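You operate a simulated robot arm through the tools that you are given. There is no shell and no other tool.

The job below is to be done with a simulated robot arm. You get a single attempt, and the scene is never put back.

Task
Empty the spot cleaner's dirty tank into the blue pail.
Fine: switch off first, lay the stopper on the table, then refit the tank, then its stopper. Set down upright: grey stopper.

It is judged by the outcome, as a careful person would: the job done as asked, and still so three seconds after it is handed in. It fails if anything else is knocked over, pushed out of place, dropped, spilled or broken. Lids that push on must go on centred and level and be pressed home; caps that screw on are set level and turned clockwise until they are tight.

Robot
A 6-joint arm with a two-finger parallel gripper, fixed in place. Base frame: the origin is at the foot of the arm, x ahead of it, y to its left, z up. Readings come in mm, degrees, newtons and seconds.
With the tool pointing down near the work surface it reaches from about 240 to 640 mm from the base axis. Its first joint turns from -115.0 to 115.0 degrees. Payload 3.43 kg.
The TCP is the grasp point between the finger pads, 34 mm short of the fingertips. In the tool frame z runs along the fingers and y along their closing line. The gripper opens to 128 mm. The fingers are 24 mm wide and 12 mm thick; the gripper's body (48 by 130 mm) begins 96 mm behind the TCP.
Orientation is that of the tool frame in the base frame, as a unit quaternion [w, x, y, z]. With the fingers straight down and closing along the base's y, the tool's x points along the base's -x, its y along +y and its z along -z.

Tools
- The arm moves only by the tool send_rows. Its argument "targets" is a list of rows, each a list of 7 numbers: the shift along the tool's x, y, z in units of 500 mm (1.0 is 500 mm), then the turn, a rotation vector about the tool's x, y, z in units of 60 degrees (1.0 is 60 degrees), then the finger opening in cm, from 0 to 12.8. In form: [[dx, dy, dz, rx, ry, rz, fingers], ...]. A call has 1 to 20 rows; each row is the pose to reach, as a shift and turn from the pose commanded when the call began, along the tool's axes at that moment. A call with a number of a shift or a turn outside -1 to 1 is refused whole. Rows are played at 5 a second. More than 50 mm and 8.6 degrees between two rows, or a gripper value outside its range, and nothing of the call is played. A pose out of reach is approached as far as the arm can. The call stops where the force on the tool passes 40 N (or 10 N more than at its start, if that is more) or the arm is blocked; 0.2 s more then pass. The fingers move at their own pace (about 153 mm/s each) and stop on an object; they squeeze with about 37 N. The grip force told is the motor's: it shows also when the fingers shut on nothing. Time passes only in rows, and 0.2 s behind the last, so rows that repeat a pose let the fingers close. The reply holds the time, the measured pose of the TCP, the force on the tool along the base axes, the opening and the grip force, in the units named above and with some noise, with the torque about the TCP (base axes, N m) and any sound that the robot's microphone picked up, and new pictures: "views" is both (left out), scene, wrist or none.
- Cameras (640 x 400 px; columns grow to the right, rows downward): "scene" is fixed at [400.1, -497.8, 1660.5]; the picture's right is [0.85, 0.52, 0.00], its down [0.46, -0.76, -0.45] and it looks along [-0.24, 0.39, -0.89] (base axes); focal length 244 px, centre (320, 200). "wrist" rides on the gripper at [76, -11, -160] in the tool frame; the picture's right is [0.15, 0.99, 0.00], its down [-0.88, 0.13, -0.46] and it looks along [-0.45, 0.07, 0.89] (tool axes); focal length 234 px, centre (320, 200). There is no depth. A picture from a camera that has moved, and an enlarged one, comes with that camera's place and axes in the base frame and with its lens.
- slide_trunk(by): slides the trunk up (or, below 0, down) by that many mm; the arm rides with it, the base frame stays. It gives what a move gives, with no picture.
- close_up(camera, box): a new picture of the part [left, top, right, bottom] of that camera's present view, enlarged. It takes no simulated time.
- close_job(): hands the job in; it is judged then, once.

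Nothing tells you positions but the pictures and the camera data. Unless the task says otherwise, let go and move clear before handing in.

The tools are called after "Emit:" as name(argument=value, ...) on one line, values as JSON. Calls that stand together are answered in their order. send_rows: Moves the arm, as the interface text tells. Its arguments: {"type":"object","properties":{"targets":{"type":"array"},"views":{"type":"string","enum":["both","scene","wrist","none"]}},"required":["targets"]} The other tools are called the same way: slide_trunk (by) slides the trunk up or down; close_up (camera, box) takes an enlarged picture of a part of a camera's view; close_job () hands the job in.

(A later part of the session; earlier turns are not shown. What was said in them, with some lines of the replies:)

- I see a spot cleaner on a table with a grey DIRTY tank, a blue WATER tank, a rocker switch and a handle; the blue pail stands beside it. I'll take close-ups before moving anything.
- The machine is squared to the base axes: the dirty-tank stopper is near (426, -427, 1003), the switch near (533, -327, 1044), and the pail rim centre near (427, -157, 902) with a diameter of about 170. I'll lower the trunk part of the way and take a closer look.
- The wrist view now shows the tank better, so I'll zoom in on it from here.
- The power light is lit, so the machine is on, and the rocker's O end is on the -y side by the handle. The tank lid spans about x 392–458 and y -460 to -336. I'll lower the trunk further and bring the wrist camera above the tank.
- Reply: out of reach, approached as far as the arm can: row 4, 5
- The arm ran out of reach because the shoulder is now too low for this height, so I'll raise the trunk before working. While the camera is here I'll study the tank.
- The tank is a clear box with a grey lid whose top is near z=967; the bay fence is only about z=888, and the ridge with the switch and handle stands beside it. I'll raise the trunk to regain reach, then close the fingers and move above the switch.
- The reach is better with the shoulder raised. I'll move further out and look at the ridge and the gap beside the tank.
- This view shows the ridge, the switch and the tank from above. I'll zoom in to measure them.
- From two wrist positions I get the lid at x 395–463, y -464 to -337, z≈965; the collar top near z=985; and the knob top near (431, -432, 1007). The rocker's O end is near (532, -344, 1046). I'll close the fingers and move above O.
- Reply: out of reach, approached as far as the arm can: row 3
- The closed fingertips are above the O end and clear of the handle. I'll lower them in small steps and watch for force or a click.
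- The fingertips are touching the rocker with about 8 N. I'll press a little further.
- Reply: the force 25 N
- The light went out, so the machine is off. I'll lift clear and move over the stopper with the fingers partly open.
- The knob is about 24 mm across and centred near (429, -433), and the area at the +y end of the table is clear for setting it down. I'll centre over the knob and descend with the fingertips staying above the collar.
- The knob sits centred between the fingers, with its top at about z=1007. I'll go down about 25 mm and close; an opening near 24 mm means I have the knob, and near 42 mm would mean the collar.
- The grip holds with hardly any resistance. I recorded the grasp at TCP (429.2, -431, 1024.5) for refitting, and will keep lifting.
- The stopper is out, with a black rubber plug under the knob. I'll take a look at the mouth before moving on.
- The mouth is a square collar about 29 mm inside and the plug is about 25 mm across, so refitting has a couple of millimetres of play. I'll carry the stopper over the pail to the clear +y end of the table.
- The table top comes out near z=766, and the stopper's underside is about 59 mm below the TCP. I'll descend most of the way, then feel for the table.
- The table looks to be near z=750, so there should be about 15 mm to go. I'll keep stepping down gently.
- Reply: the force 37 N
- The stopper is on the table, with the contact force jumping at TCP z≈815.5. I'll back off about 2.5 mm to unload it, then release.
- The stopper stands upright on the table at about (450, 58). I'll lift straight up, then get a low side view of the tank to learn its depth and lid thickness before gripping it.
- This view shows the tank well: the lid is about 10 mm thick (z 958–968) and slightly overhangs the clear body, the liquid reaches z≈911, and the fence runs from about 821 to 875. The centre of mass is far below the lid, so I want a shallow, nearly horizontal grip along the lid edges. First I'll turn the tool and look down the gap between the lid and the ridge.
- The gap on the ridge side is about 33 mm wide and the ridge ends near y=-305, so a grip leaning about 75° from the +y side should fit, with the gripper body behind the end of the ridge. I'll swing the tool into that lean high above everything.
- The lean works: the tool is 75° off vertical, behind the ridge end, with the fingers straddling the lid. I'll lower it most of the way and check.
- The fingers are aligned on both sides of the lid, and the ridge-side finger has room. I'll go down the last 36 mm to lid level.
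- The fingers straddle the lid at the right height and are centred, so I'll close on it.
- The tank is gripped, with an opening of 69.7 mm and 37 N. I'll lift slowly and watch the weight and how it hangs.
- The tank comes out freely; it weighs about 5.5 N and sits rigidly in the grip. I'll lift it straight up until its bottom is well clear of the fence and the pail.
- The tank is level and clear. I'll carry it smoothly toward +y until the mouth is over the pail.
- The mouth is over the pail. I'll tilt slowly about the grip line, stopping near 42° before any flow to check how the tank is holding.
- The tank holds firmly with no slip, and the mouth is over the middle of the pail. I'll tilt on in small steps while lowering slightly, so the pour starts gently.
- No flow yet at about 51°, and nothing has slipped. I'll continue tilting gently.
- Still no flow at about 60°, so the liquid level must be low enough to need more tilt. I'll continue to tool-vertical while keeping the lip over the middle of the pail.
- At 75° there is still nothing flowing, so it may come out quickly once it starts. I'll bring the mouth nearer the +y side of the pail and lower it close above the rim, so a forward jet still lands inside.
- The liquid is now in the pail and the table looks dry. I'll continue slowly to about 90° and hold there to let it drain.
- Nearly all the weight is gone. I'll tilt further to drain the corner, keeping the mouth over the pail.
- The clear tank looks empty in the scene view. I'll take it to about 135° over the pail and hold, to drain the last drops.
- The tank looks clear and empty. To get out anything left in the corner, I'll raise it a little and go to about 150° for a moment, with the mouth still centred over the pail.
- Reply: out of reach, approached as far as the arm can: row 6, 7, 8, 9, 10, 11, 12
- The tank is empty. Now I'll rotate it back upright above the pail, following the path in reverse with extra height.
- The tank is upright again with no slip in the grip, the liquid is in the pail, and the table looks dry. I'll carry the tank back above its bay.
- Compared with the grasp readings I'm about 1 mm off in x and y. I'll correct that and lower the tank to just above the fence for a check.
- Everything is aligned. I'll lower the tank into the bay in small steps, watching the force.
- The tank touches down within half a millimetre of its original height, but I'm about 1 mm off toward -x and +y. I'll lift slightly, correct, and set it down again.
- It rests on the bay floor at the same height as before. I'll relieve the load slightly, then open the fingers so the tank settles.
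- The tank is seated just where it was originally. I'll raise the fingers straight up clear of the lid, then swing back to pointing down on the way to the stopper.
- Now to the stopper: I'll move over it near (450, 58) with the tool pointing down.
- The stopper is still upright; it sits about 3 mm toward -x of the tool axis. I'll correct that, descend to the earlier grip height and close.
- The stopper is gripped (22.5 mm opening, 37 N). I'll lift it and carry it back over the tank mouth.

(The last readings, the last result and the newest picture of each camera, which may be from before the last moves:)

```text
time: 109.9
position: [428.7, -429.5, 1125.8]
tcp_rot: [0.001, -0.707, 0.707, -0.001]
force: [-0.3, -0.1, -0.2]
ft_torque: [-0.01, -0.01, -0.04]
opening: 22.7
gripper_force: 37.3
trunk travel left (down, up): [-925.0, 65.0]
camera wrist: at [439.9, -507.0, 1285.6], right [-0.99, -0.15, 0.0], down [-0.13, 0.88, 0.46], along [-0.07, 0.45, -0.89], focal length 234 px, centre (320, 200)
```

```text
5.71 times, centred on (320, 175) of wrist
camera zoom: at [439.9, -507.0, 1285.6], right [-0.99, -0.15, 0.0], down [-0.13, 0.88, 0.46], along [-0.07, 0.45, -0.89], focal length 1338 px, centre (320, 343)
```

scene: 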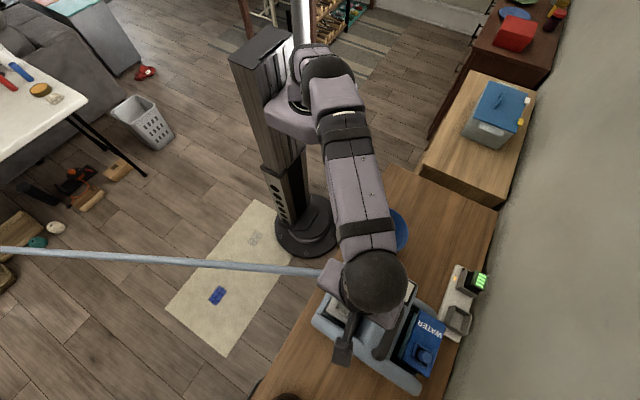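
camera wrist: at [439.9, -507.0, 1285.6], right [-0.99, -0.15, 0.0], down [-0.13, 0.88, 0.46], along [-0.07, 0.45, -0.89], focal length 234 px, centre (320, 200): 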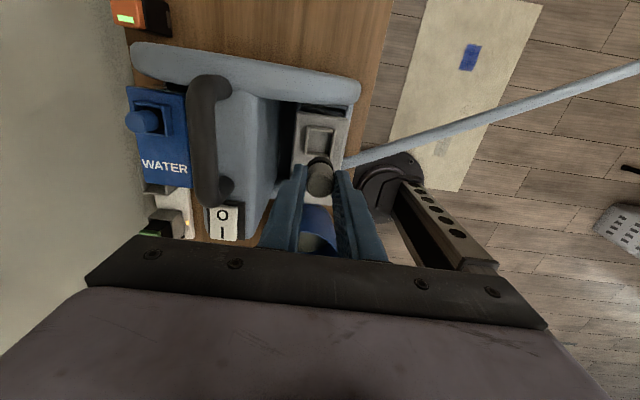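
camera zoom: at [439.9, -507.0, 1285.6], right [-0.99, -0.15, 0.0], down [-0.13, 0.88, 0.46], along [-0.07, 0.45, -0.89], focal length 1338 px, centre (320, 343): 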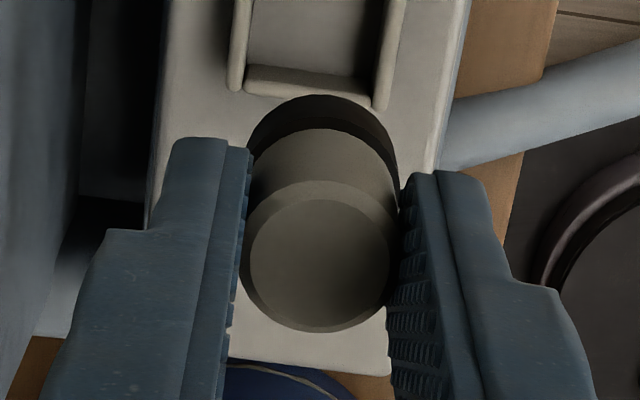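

The mouth appears about 5 mm toward -y and 1 mm toward +x of the stopper. I'll correct that and lower to about 30 mm above the collar for a closer comparison.

Emit:
send_rows(targets=[[0.0046, -0.0012, 0.03, 0, 0, 0, 2], [0.0092, -0.0024, 0.07, 0, 0, 0, 2], [0.0092, -0.0024, 0.103, 0, 0, 0, 2], [0.0092, -0.0024, 0.103, 0, 0, 0, 2]], views="both")

Emit:
close_up(camera="wrist", box=[280, 110, 360, 210])

Emit:
close_up(camera="wrist", box=[295, 125, 345, 175])

```text
time: 110.9
position: [430.7, -436.2, 1074.9]
tcp_rot: [-0.001, 0.707, -0.707, 0.001]
force: [0.1, 0.1, -0.4]
ft_torque: [0.0, -0.02, 0.01]
opening: 22.3
gripper_force: 37.3
trunk travel left (down, up): [-925.0, 65.0]
camera wrist: at [441.6, -513.9, 1234.9], right [-0.99, -0.15, 0.0], down [-0.13, 0.88, 0.46], along [-0.07, 0.45, -0.89], focal length 234 px, centre (320, 200)
```

scene: 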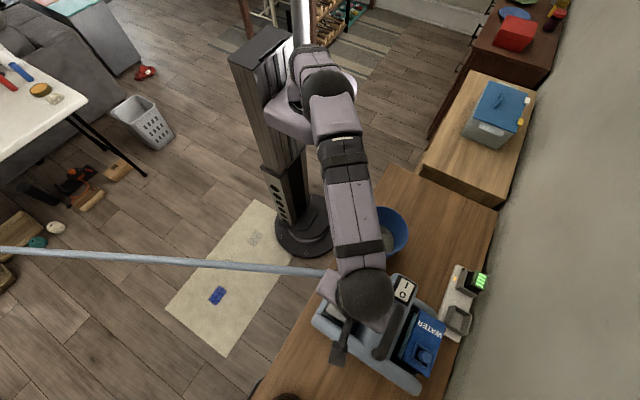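
wrist: 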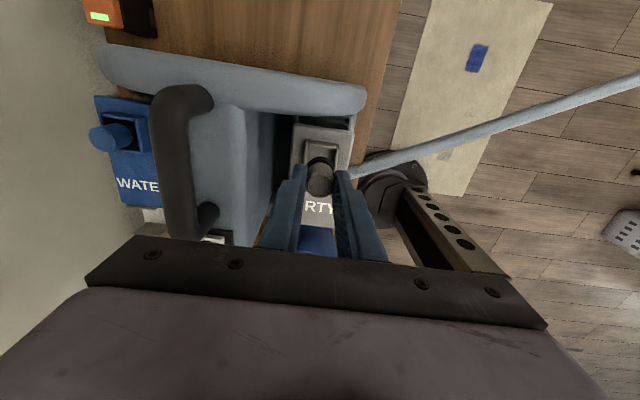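

```text
4.00 times, centred on (320, 160) of wrist
camera zoom: at [441.6, -513.9, 1234.9], right [-0.99, -0.15, 0.0], down [-0.13, 0.88, 0.46], along [-0.07, 0.45, -0.89], focal length 937 px, centre (320, 360)
```

zoom: 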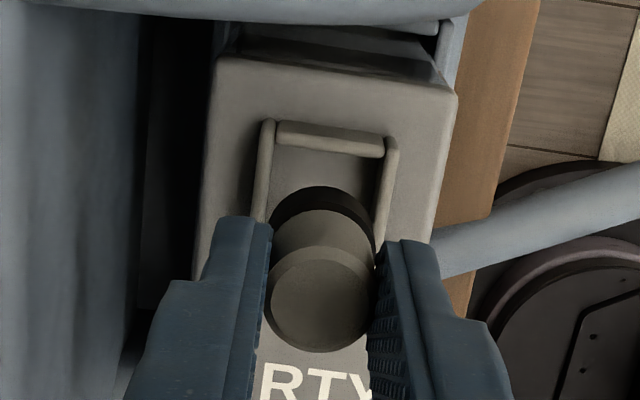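

```text
8.00 times, centred on (320, 150) of wrist
camera zoom: at [441.6, -513.9, 1234.9], right [-0.99, -0.15, 0.0], down [-0.13, 0.88, 0.46], along [-0.07, 0.45, -0.89], focal length 1873 px, centre (320, 600)
```

zoom: 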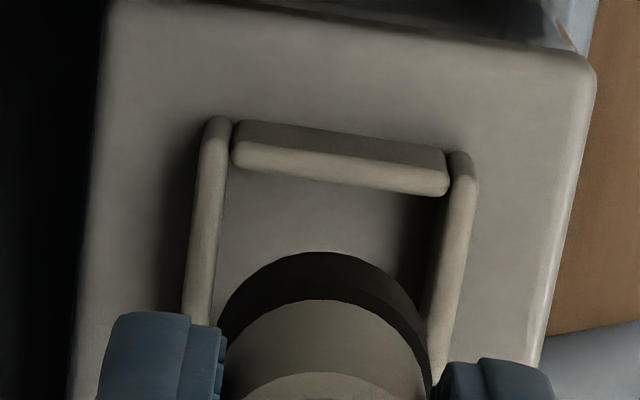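

The stopper and the mouth are now aligned to within about half a millimetre. I'll lower in small steps and watch the force.

Emit:
send_rows(targets=[[0, 0, 0.016, 0, 0, 0, 2], [0, 0, 0.032, 0, 0, 0, 2], [0, 0, 0.048, 0, 0, 0, 2], [0, 0, 0.048, 0, 0, 0, 2]], views="wrist")

Emit:
close_up(camera="wrist", box=[280, 110, 360, 210])

```text
time: 111.9
position: [430.1, -435.7, 1050.7]
tcp_rot: [0.001, -0.707, 0.708, -0.001]
force: [-0.1, -0.2, -0.2]
ft_torque: [-0.02, 0.01, 0.01]
opening: 22.7
gripper_force: 37.3
trunk travel left (down, up): [-925.0, 65.0]
camera wrist: at [441.5, -512.9, 1211.1], right [-0.99, -0.15, 0.0], down [-0.13, 0.88, 0.46], along [-0.07, 0.45, -0.89], focal length 234 px, centre (320, 200)
```

wrist: 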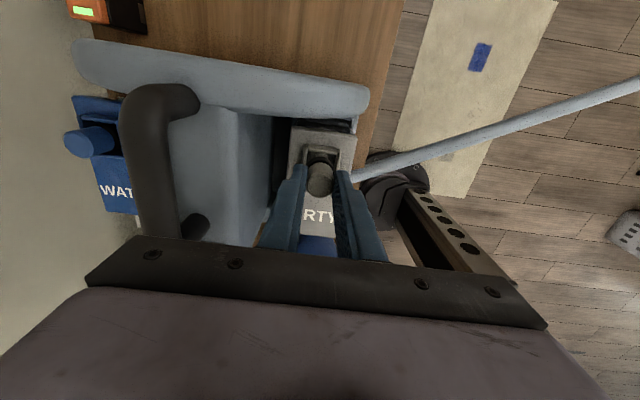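

```text
4.00 times, centred on (320, 160) of wrist
camera zoom: at [441.5, -512.9, 1211.1], right [-0.99, -0.15, 0.0], down [-0.13, 0.88, 0.46], along [-0.07, 0.45, -0.89], focal length 937 px, centre (320, 360)
```

zoom: 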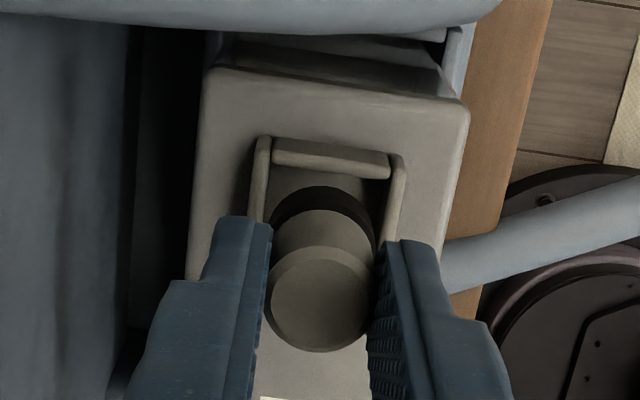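

Emit:
send_rows(targets=[[0, 0, 0.004, 0, 0, 0, 2], [0, 0, 0.008, 0, 0, 0, 2], [0, 0, 0.012, 0, 0, 0, 2], [0, 0, 0.016, 0, 0, 0, 2], [0, 0, 0.02, 0, 0, 0, 2]], views="none")

Emit:
send_rows(targets=[[0, 0, 0.004, 0, 0, 0, 2], [0, 0, 0.008, 0, 0, 0, 2], [0, 0, 0.012, 0, 0, 0, 2]], views="wrist")

Emit:
close_up(camera="wrist", box=[280, 110, 360, 210])

```text
time: 113.1
position: [429.9, -436.3, 1041.0]
tcp_rot: [0.001, -0.707, 0.708, 0.0]
force: [0.0, 0.1, 0.2]
ft_torque: [-0.02, -0.01, 0.02]
opening: 22.6
gripper_force: 36.6
trunk travel left (down, up): [-925.0, 65.0]
```

```text
time: 113.9
position: [429.9, -437.4, 1035.1]
tcp_rot: [0.001, -0.707, 0.707, 0.0]
force: [0.1, -0.3, 0.3]
ft_torque: [0.0, -0.01, -0.02]
opening: 22.5
gripper_force: 37.4
trunk travel left (down, up): [-925.0, 65.0]
camera wrist: at [441.1, -513.1, 1194.5], right [-0.99, -0.15, 0.0], down [-0.13, 0.88, 0.46], along [-0.07, 0.45, -0.89], focal length 234 px, centre (320, 200)
```

wrist: 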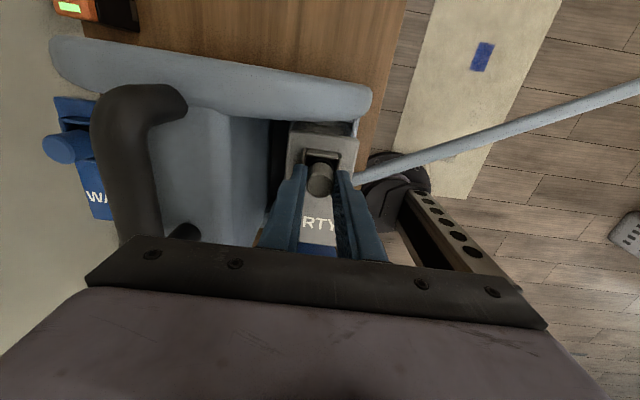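

```text
4.00 times, centred on (320, 160) of wrist
camera zoom: at [441.1, -513.1, 1194.5], right [-0.99, -0.15, 0.0], down [-0.13, 0.88, 0.46], along [-0.07, 0.45, -0.89], focal length 937 px, centre (320, 360)
```

zoom: 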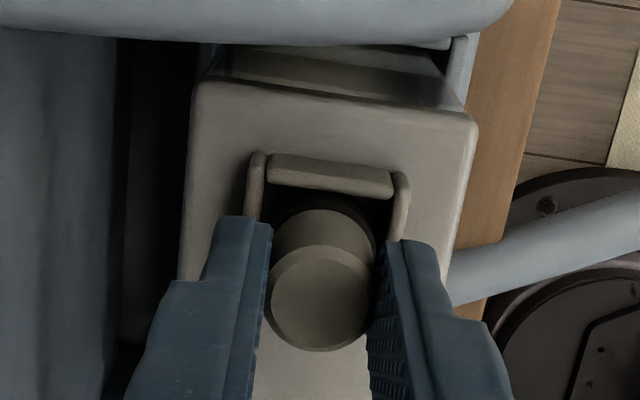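

Emit:
send_rows(targets=[[0, 0, 0.004, 0, 0, 0, 2], [0, 0, 0.008, 0, 0, 0, 2], [0, 0, 0.012, 0, 0, 0, 2]], views="none")

Emit:
send_rows(targets=[[0, 0, 0.002, 0, 0, 0, 2], [0, 0, 0.004, 0, 0, 0, 2]], views="wrist")

Emit:
close_up(camera="wrist", box=[280, 110, 360, 210])

```text
time: 114.7
position: [429.9, -436.5, 1029.2]
tcp_rot: [-0.001, 0.707, -0.707, 0.0]
force: [-1.0, -0.4, 0.5]
ft_torque: [0.03, -0.02, 0.02]
opening: 22.4
gripper_force: 36.5
trunk travel left (down, up): [-925.0, 65.0]
```

```text
time: 115.3
position: [430.4, -435.6, 1027.6]
tcp_rot: [0.0, 0.707, -0.707, 0.001]
force: [0.5, 0.0, 2.9]
ft_torque: [0.03, -0.01, 0.01]
opening: 22.3
gripper_force: 37.2
trunk travel left (down, up): [-925.0, 65.0]
camera wrist: at [441.6, -512.8, 1187.6], right [-0.99, -0.15, 0.0], down [-0.13, 0.88, 0.46], along [-0.06, 0.45, -0.89], focal length 234 px, centre (320, 200)
```

wrist: 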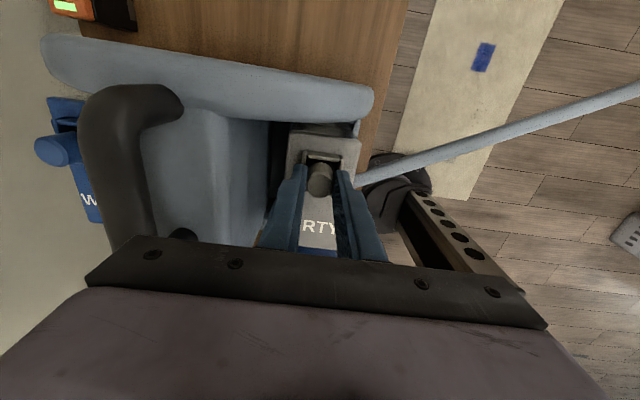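

```text
4.00 times, centred on (320, 160) of wrist
camera zoom: at [441.6, -512.8, 1187.6], right [-0.99, -0.15, 0.0], down [-0.13, 0.88, 0.46], along [-0.06, 0.45, -0.89], focal length 937 px, centre (320, 360)
```

zoom: 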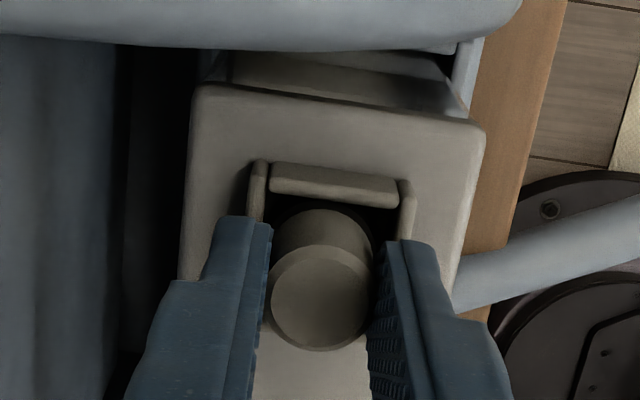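

First contact, about 3 N, at nearly the expected height. Now I'll press the stopper home gently.

Emit:
send_rows(targets=[[0, 0, 0.002, 0, 0, 0, 2], [0, 0, 0.004, 0, 0, 0, 2], [0, 0, 0.004, 0, 0, 0, 2]], views="none")

```text
time: 116.1
position: [430.8, -435.2, 1027.2]
tcp_rot: [0.001, -0.707, 0.707, -0.003]
force: [-0.6, 1.0, 16.6]
ft_torque: [0.0, 0.09, -0.04]
opening: 22.3
gripper_force: 37.6
trunk travel left (down, up): [-925.0, 65.0]
```

Emit:
send_rows(targets=[[0, 0, 0.002, 0, 0, 0, 2], [0, 0, 0.004, 0, 0, 0, 2], [0, 0, 0.004, 0, 0, 0, 2]], views="wrist")

Emit:
close_up(camera="wrist", box=[280, 110, 360, 210])

```text
time: 116.9
position: [430.9, -436.0, 1026.2]
tcp_rot: [-0.001, 0.707, -0.707, 0.004]
force: [1.9, -1.2, 23.9]
ft_torque: [-0.09, -0.06, 0.02]
opening: 22.8
gripper_force: 37.2
trunk travel left (down, up): [-925.0, 65.0]
camera wrist: at [440.6, -511.8, 1186.9], right [-0.99, -0.15, -0.01], down [-0.13, 0.88, 0.45], along [-0.06, 0.45, -0.89], focal length 234 px, centre (320, 200)
```

wrist: 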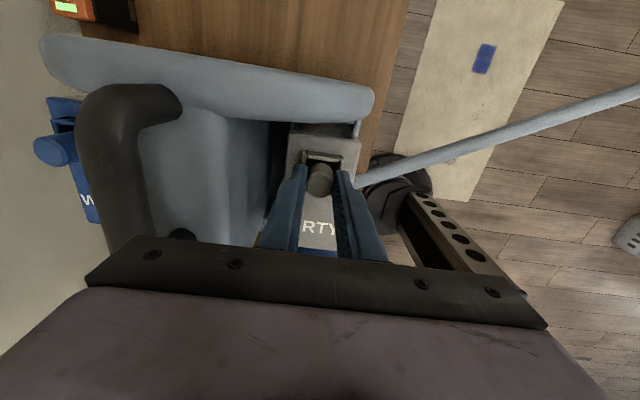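

```text
4.00 times, centred on (320, 160) of wrist
camera zoom: at [440.6, -511.8, 1186.9], right [-0.99, -0.15, -0.01], down [-0.13, 0.88, 0.45], along [-0.06, 0.45, -0.89], focal length 937 px, centre (320, 360)
```

zoom: 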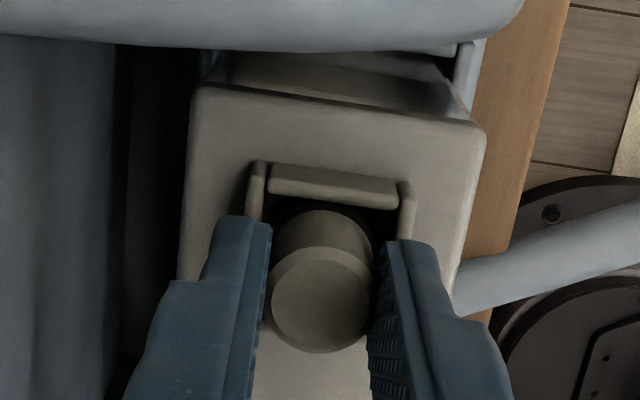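

Emit:
send_rows(targets=[[0, 0, 0.002, 0, 0, 0, 2], [0, 0, 0.003, 0, 0, 0, 2], [0, 0, 0.003, 0, 0, 0, 2]], views="none")

```text
time: 117.7
position: [430.4, -435.5, 1025.8]
tcp_rot: [0.0, 0.707, -0.707, 0.004]
force: [1.1, -1.3, 23.5]
ft_torque: [-0.08, -0.07, -0.03]
opening: 22.5
gripper_force: 37.3
trunk travel left (down, up): [-925.0, 65.0]
```

It has moved to the original seat height at about 24 N. I'll unload, release the knob, and then press on its top with closed fingers to be sure it is fully home.

Emit:
send_rows(targets=[[0, 0, -0.002, 0, 0, 0, 2], [0, 0, -0.004, 0, 0, 0, 2], [0, 0, -0.004, 0, 0, 0, 2]], views="none")

```text
time: 118.5
position: [430.3, -436.9, 1023.0]
tcp_rot: [0.001, -0.707, 0.707, -0.001]
force: [1.9, -1.9, 15.9]
ft_torque: [-0.12, -0.09, 0.0]
opening: 22.3
gripper_force: 36.5
trunk travel left (down, up): [-925.0, 65.0]
```

Emit:
send_rows(targets=[[0, 0, -0.002, 0, 0, 0, 2], [0, 0, -0.003, 0, 0, 0, 2], [0, 0, -0.003, 0, 0, 0, 2]], views="none")

```text
time: 119.3
position: [428.8, -434.4, 1025.0]
tcp_rot: [0.002, -0.707, 0.707, 0.0]
force: [2.8, -0.6, 8.6]
ft_torque: [-0.05, -0.15, 0.01]
opening: 22.5
gripper_force: 36.5
trunk travel left (down, up): [-925.0, 65.0]
```

Emit:
send_rows(targets=[[0, 0, -0.001, 0, 0, 0, 2], [0, 0, -0.002, 0, 0, 0, 2], [0, 0, -0.002, 0, 0, 0, 2]], views="none")

```text
time: 120.1
position: [429.5, -435.5, 1025.0]
tcp_rot: [0.002, -0.707, 0.707, 0.002]
force: [-0.3, 0.0, 2.2]
ft_torque: [0.03, 0.03, 0.0]
opening: 22.3
gripper_force: 36.9
trunk travel left (down, up): [-925.0, 65.0]
```

Emit:
send_rows(targets=[[0, 0, 0, 0, 0, 0, 2.5], [0, 0, 0, 0, 0, 0, 3], [0, 0, 0, 0, 0, 0, 4], [0, 0, 0, 0, 0, 0, 5], [0, 0, -0.02, 0, 0, 0, 5], [0, 0, -0.06, 0, 0, 0, 5], [0, 0, -0.1, 0, 0, 0, 5]], views="both")

Emit:
close_up(camera="wrist", box=[280, 110, 360, 210])

Emit:
close_up(camera="scene", box=[310, 240, 410, 340])

```text
time: 121.7
position: [431.1, -435.0, 1075.6]
tcp_rot: [-0.001, 0.708, -0.707, 0.001]
force: [0.2, -0.9, -0.2]
ft_torque: [-0.05, 0.0, 0.0]
opening: 50.1
gripper_force: 0.1
trunk travel left (down, up): [-925.0, 65.0]
camera wrist: at [442.1, -512.5, 1236.3], right [-0.99, -0.15, 0.0], down [-0.13, 0.88, 0.46], along [-0.07, 0.45, -0.89], focal length 234 px, centre (320, 200)
```

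scene: 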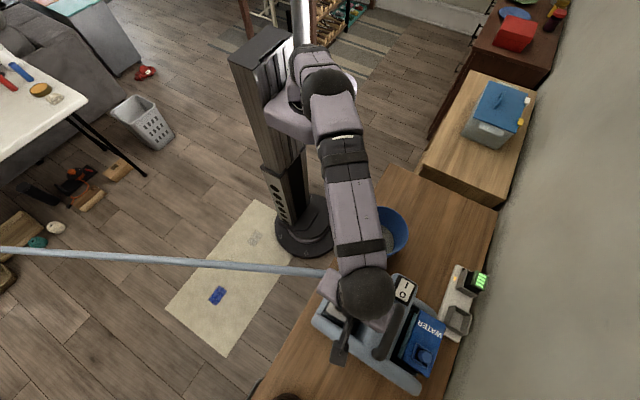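
wrist: 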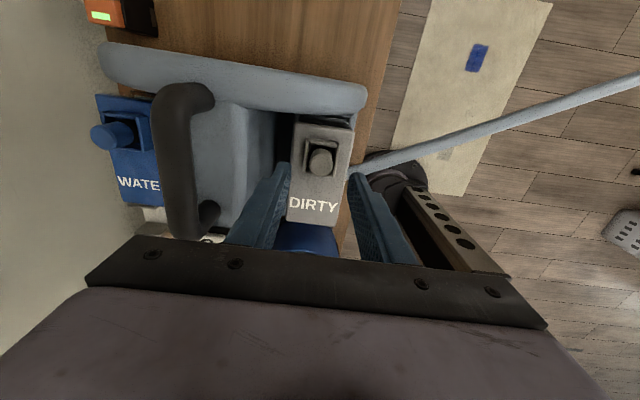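

```text
4.00 times, centred on (320, 160) of wrist
camera zoom: at [442.1, -512.5, 1236.3], right [-0.99, -0.15, 0.0], down [-0.13, 0.88, 0.46], along [-0.07, 0.45, -0.89], focal length 937 px, centre (320, 360)
```

zoom: 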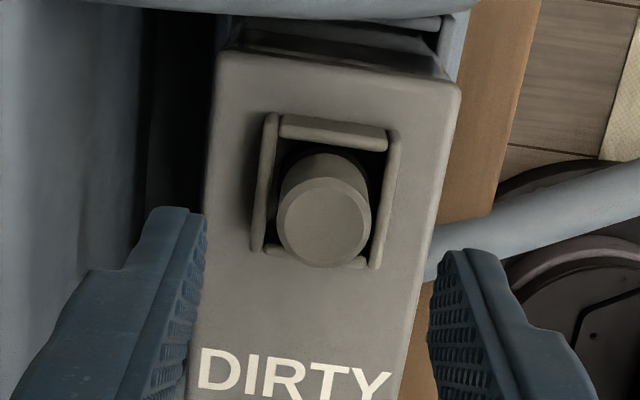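

```text
4.00 times, centred on (360, 290) of scene
camera zoom: at [400.1, -497.8, 1660.5], right [0.85, 0.52, 0.0], down [0.46, -0.76, -0.45], along [-0.24, 0.39, -0.89], focal length 976 px, centre (160, -160)
```

zoom: 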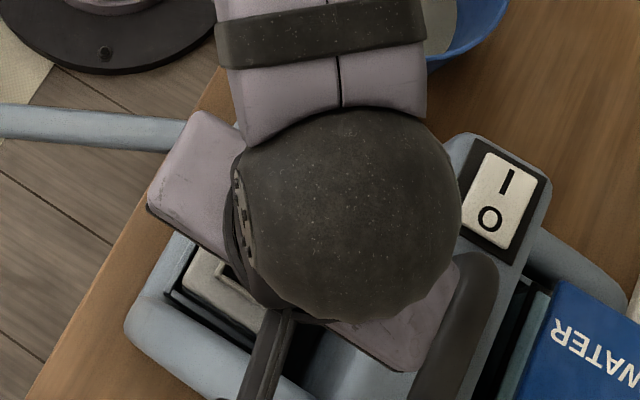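

The stopper sits upright inside its collar. I'll close the fingers above it and press straight down on the knob.

Emit:
send_rows(targets=[[0.002, 0.0024, 0, 0, 0, 0, 2], [0.002, 0.0024, 0, 0, 0, 0, 0], [0.002, 0.0024, 0.02, 0, 0, 0, 0], [0.002, 0.0024, 0.04, 0, 0, 0, 0], [0.002, 0.0024, 0.056, 0, 0, 0, 0]], views="wrist")

Emit:
close_up(camera="wrist", box=[280, 120, 360, 220])

```text
time: 122.9
position: [431.4, -437.9, 1047.5]
tcp_rot: [0.0, 0.707, -0.707, 0.0]
force: [0.5, -0.3, 0.1]
ft_torque: [-0.01, -0.03, -0.01]
opening: 0.0
gripper_force: 32.6
trunk travel left (down, up): [-925.0, 65.0]
camera wrist: at [441.5, -514.5, 1207.6], right [-0.99, -0.15, 0.0], down [-0.13, 0.88, 0.46], along [-0.07, 0.45, -0.89], focal length 234 px, centre (320, 200)
```

wrist: 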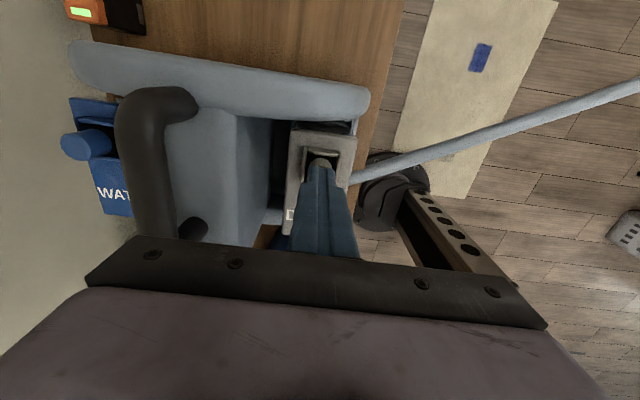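

```text
4.00 times, centred on (320, 170) of wrist
camera zoom: at [441.5, -514.5, 1207.6], right [-0.99, -0.15, 0.0], down [-0.13, 0.88, 0.46], along [-0.07, 0.45, -0.89], focal length 937 px, centre (320, 320)
```

zoom: 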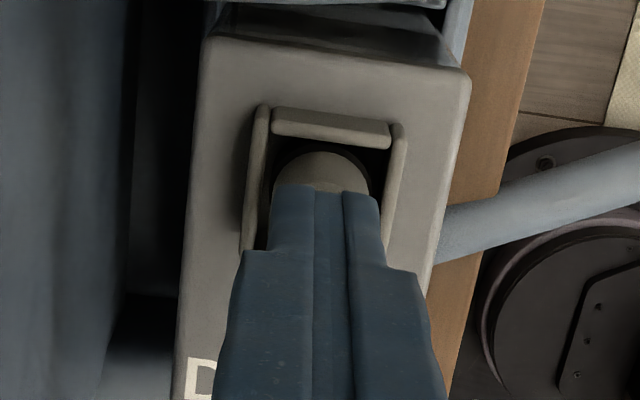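

Emit:
send_rows(targets=[[0, 0, 0.004, 0, 0, 0, 0], [0, 0, 0.008, 0, 0, 0, 0], [0, 0, 0.012, 0, 0, 0, 0], [0, 0, 0.014, 0, 0, 0, 0]], views="none")

```text
time: 123.9
position: [429.5, -435.8, 1046.3]
tcp_rot: [-0.001, 0.708, -0.707, 0.005]
force: [2.2, -0.5, 25.5]
ft_torque: [0.0, -0.08, -0.01]
opening: 0.1
gripper_force: 33.0
trunk travel left (down, up): [-925.0, 65.0]
```

Emit:
send_rows(targets=[[0, 0, 0.001, 0, 0, 0, 0], [0, 0, 0.002, 0, 0, 0, 0], [0, 0, 0.002, 0, 0, 0, 0]], views="wrist")

Emit:
close_up(camera="wrist", box=[280, 120, 360, 220])

```text
time: 124.7
position: [427.6, -436.6, 1043.2]
tcp_rot: [0.001, -0.707, 0.707, -0.005]
force: [0.8, -0.9, 30.9]
ft_torque: [-0.09, -0.06, 0.02]
opening: 0.0
gripper_force: 32.5
trunk travel left (down, up): [-925.0, 65.0]
camera wrist: at [438.9, -512.0, 1205.8], right [-0.99, -0.15, -0.01], down [-0.13, 0.88, 0.45], along [-0.06, 0.44, -0.89], focal length 234 px, centre (320, 200)
```

wrist: 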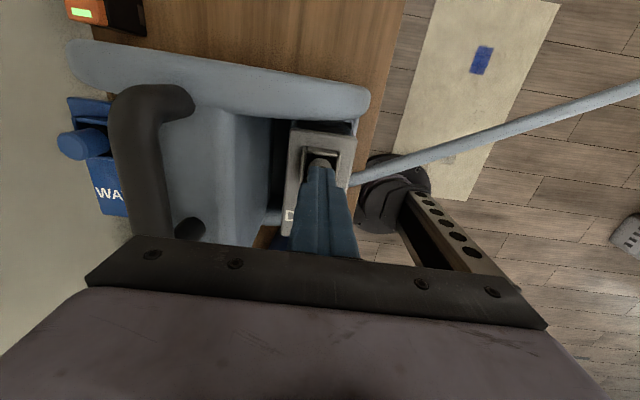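

```text
4.00 times, centred on (320, 170) of wrist
camera zoom: at [438.9, -512.0, 1205.8], right [-0.99, -0.15, -0.01], down [-0.13, 0.88, 0.45], along [-0.06, 0.44, -0.89], focal length 937 px, centre (320, 320)
```

zoom: 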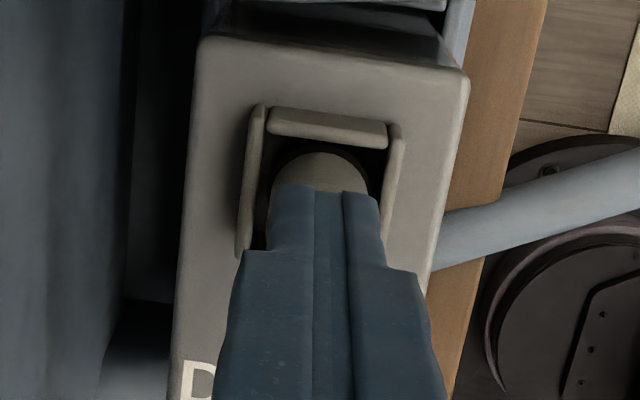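

The stopper held firm under about 31 N. I'll retract straight up, move the arm aside and inspect.

Emit:
send_rows(targets=[[0, 0, -0.01, 0, 0, 0, 0], [0, 0, -0.06, 0, 0, 0, 0], [0, 0, -0.13, 0, 0, 0, 0], [0, 0, -0.2, 0, 0, 0, 0], [-0.04, 0.07, -0.22, 0, 0, 0, 0], [-0.08, 0.14, -0.24, 0, 0, 0, 0], [-0.12, 0.21, -0.26, 0, 0, 0, 0], [-0.16, 0.28, -0.28, 0, 0, 0, 0], [-0.2, 0.35, -0.3, 0, 0, 0, 0]], views="both")

Emit:
close_up(camera="scene", box=[310, 260, 390, 340])

Emit:
close_up(camera="scene", box=[300, 240, 460, 400])

Emit:
close_up(camera="scene", box=[330, 180, 500, 290])

```text
time: 126.7
position: [253.1, -335.3, 1186.8]
tcp_rot: [-0.001, 0.707, -0.707, 0.001]
force: [-0.5, -0.3, 0.0]
ft_torque: [-0.05, -0.01, 0.0]
opening: 0.0
gripper_force: 33.1
trunk travel left (down, up): [-925.0, 65.0]
camera wrist: at [264.4, -412.5, 1348.0], right [-0.99, -0.15, 0.0], down [-0.13, 0.88, 0.45], along [-0.06, 0.45, -0.89], focal length 234 px, centre (320, 200)
```

scene: 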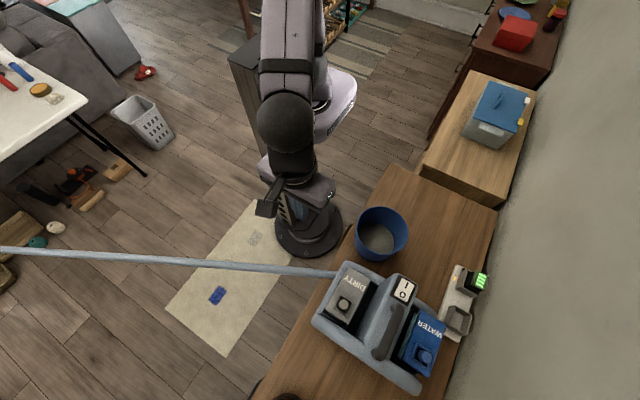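
wrist: 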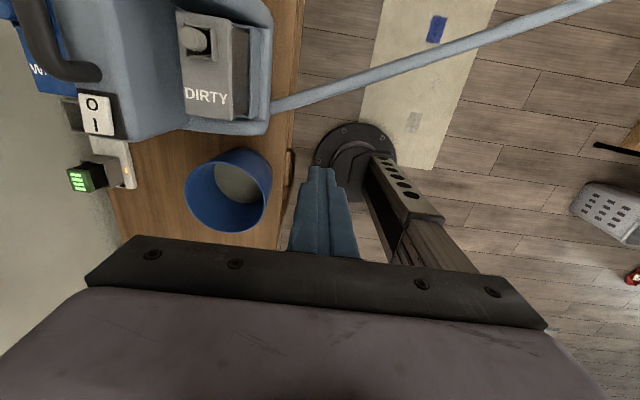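

```text
5.00 times, centred on (350, 300) of scene
camera zoom: at [400.1, -497.8, 1660.5], right [0.85, 0.52, 0.0], down [0.46, -0.76, -0.45], along [-0.24, 0.39, -0.89], focal length 1220 px, centre (170, -300)
```

zoom: 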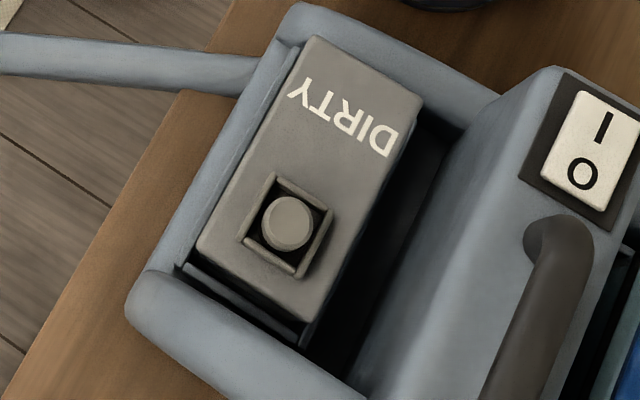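

```text
2.50 times, centred on (380, 320) of scene
camera zoom: at [400.1, -497.8, 1660.5], right [0.85, 0.52, 0.0], down [0.46, -0.76, -0.45], along [-0.24, 0.39, -0.89], focal length 610 px, centre (170, -100)
```

zoom: 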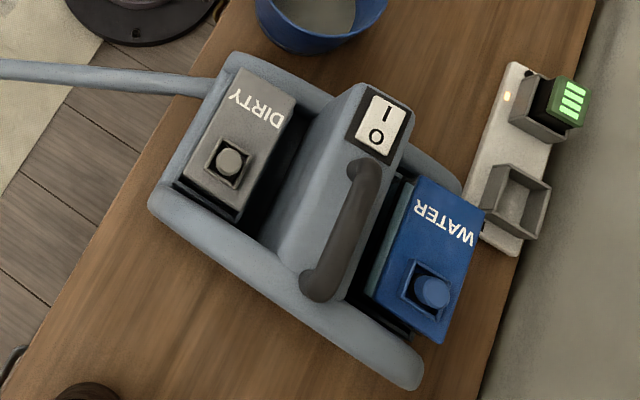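

```text
3.64 times, centred on (415, 235) of scene
camera zoom: at [400.1, -497.8, 1660.5], right [0.85, 0.52, 0.0], down [0.46, -0.76, -0.45], along [-0.24, 0.39, -0.89], focal length 888 px, centre (-26, 73)
```

zoom: 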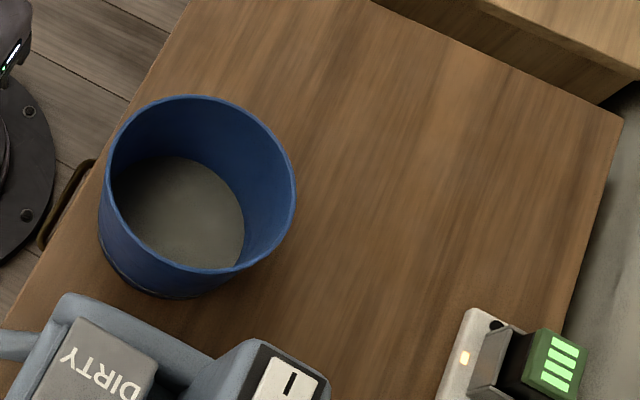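

The tank, stopper and pail match their original places in the picture, the light is off and the rocker is on O. I'll do one more close inspection of the stopper seat and the table before handing in.

Emit:
close_up(camera="wrist", box=[160, 0, 290, 130])

Emit:
close_up(camera="wrist", box=[60, 100, 300, 240])

Emit:
close_up(camera="scene", box=[330, 285, 365, 320])

```text
3.08 times, centred on (225, 65) of wrist
camera zoom: at [264.4, -412.5, 1348.0], right [-0.99, -0.15, 0.0], down [-0.13, 0.88, 0.45], along [-0.06, 0.45, -0.89], focal length 720 px, centre (612, 615)
```

zoom: 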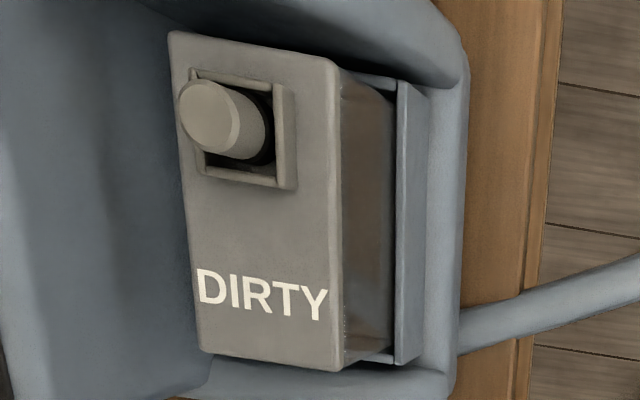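

```text
2.67 times, centred on (180, 170) of wrist
camera zoom: at [264.4, -412.5, 1348.0], right [-0.99, -0.15, 0.0], down [-0.13, 0.88, 0.45], along [-0.06, 0.45, -0.89], focal length 624 px, centre (693, 280)
```

zoom: 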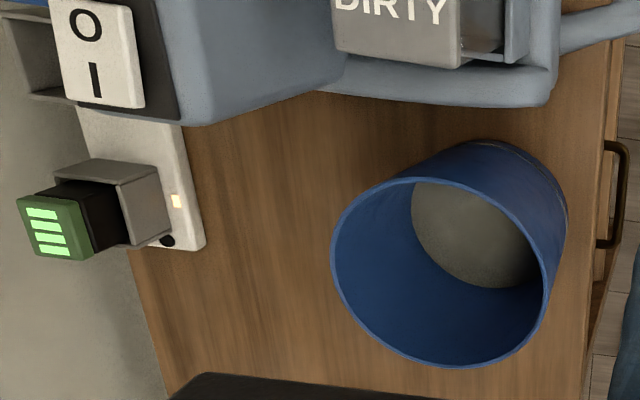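

```text
11.43 times, centred on (348, 302) of scene
camera zoom: at [400.1, -497.8, 1660.5], right [0.85, 0.52, 0.0], down [0.46, -0.76, -0.45], along [-0.24, 0.39, -0.89], focal length 2790 px, centre (6, -971)
```

zoom: 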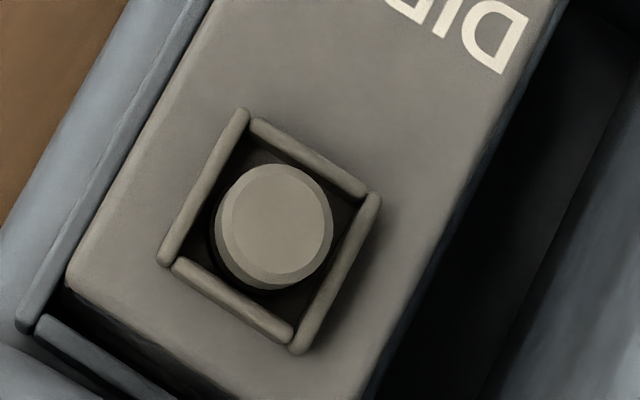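

The tank is seated and level, and the grey stopper is centred and pressed home. The liquid is in the pail with no spill visible, the switch is off, and the arm is clear, so I'm handing in.

Emit:
close_job()

```text
The job is handed in.
```

I emptied the spot cleaner's dirty tank into the blue pail and put everything back. The job has been handed in.

- **Switch:** I turned it off first. The rocker is on O and the power light is out.
- **Stopper:** I stood it upright on the table while I poured, and it stayed standing.
- **Tank:** I tilted it to about 150° over the pail, and it looked empty afterwards. I saw no liquid on the table. The tank is back in its bay, about 2 mm off its original spot, which the bay's play allows.
- **Refit:** The stopper went back on after the tank. It sits centred and level in its collar, and I pressed it home with about 31 N.

The pail and the water tank look unmoved. The arm has let go and is clear of the table.
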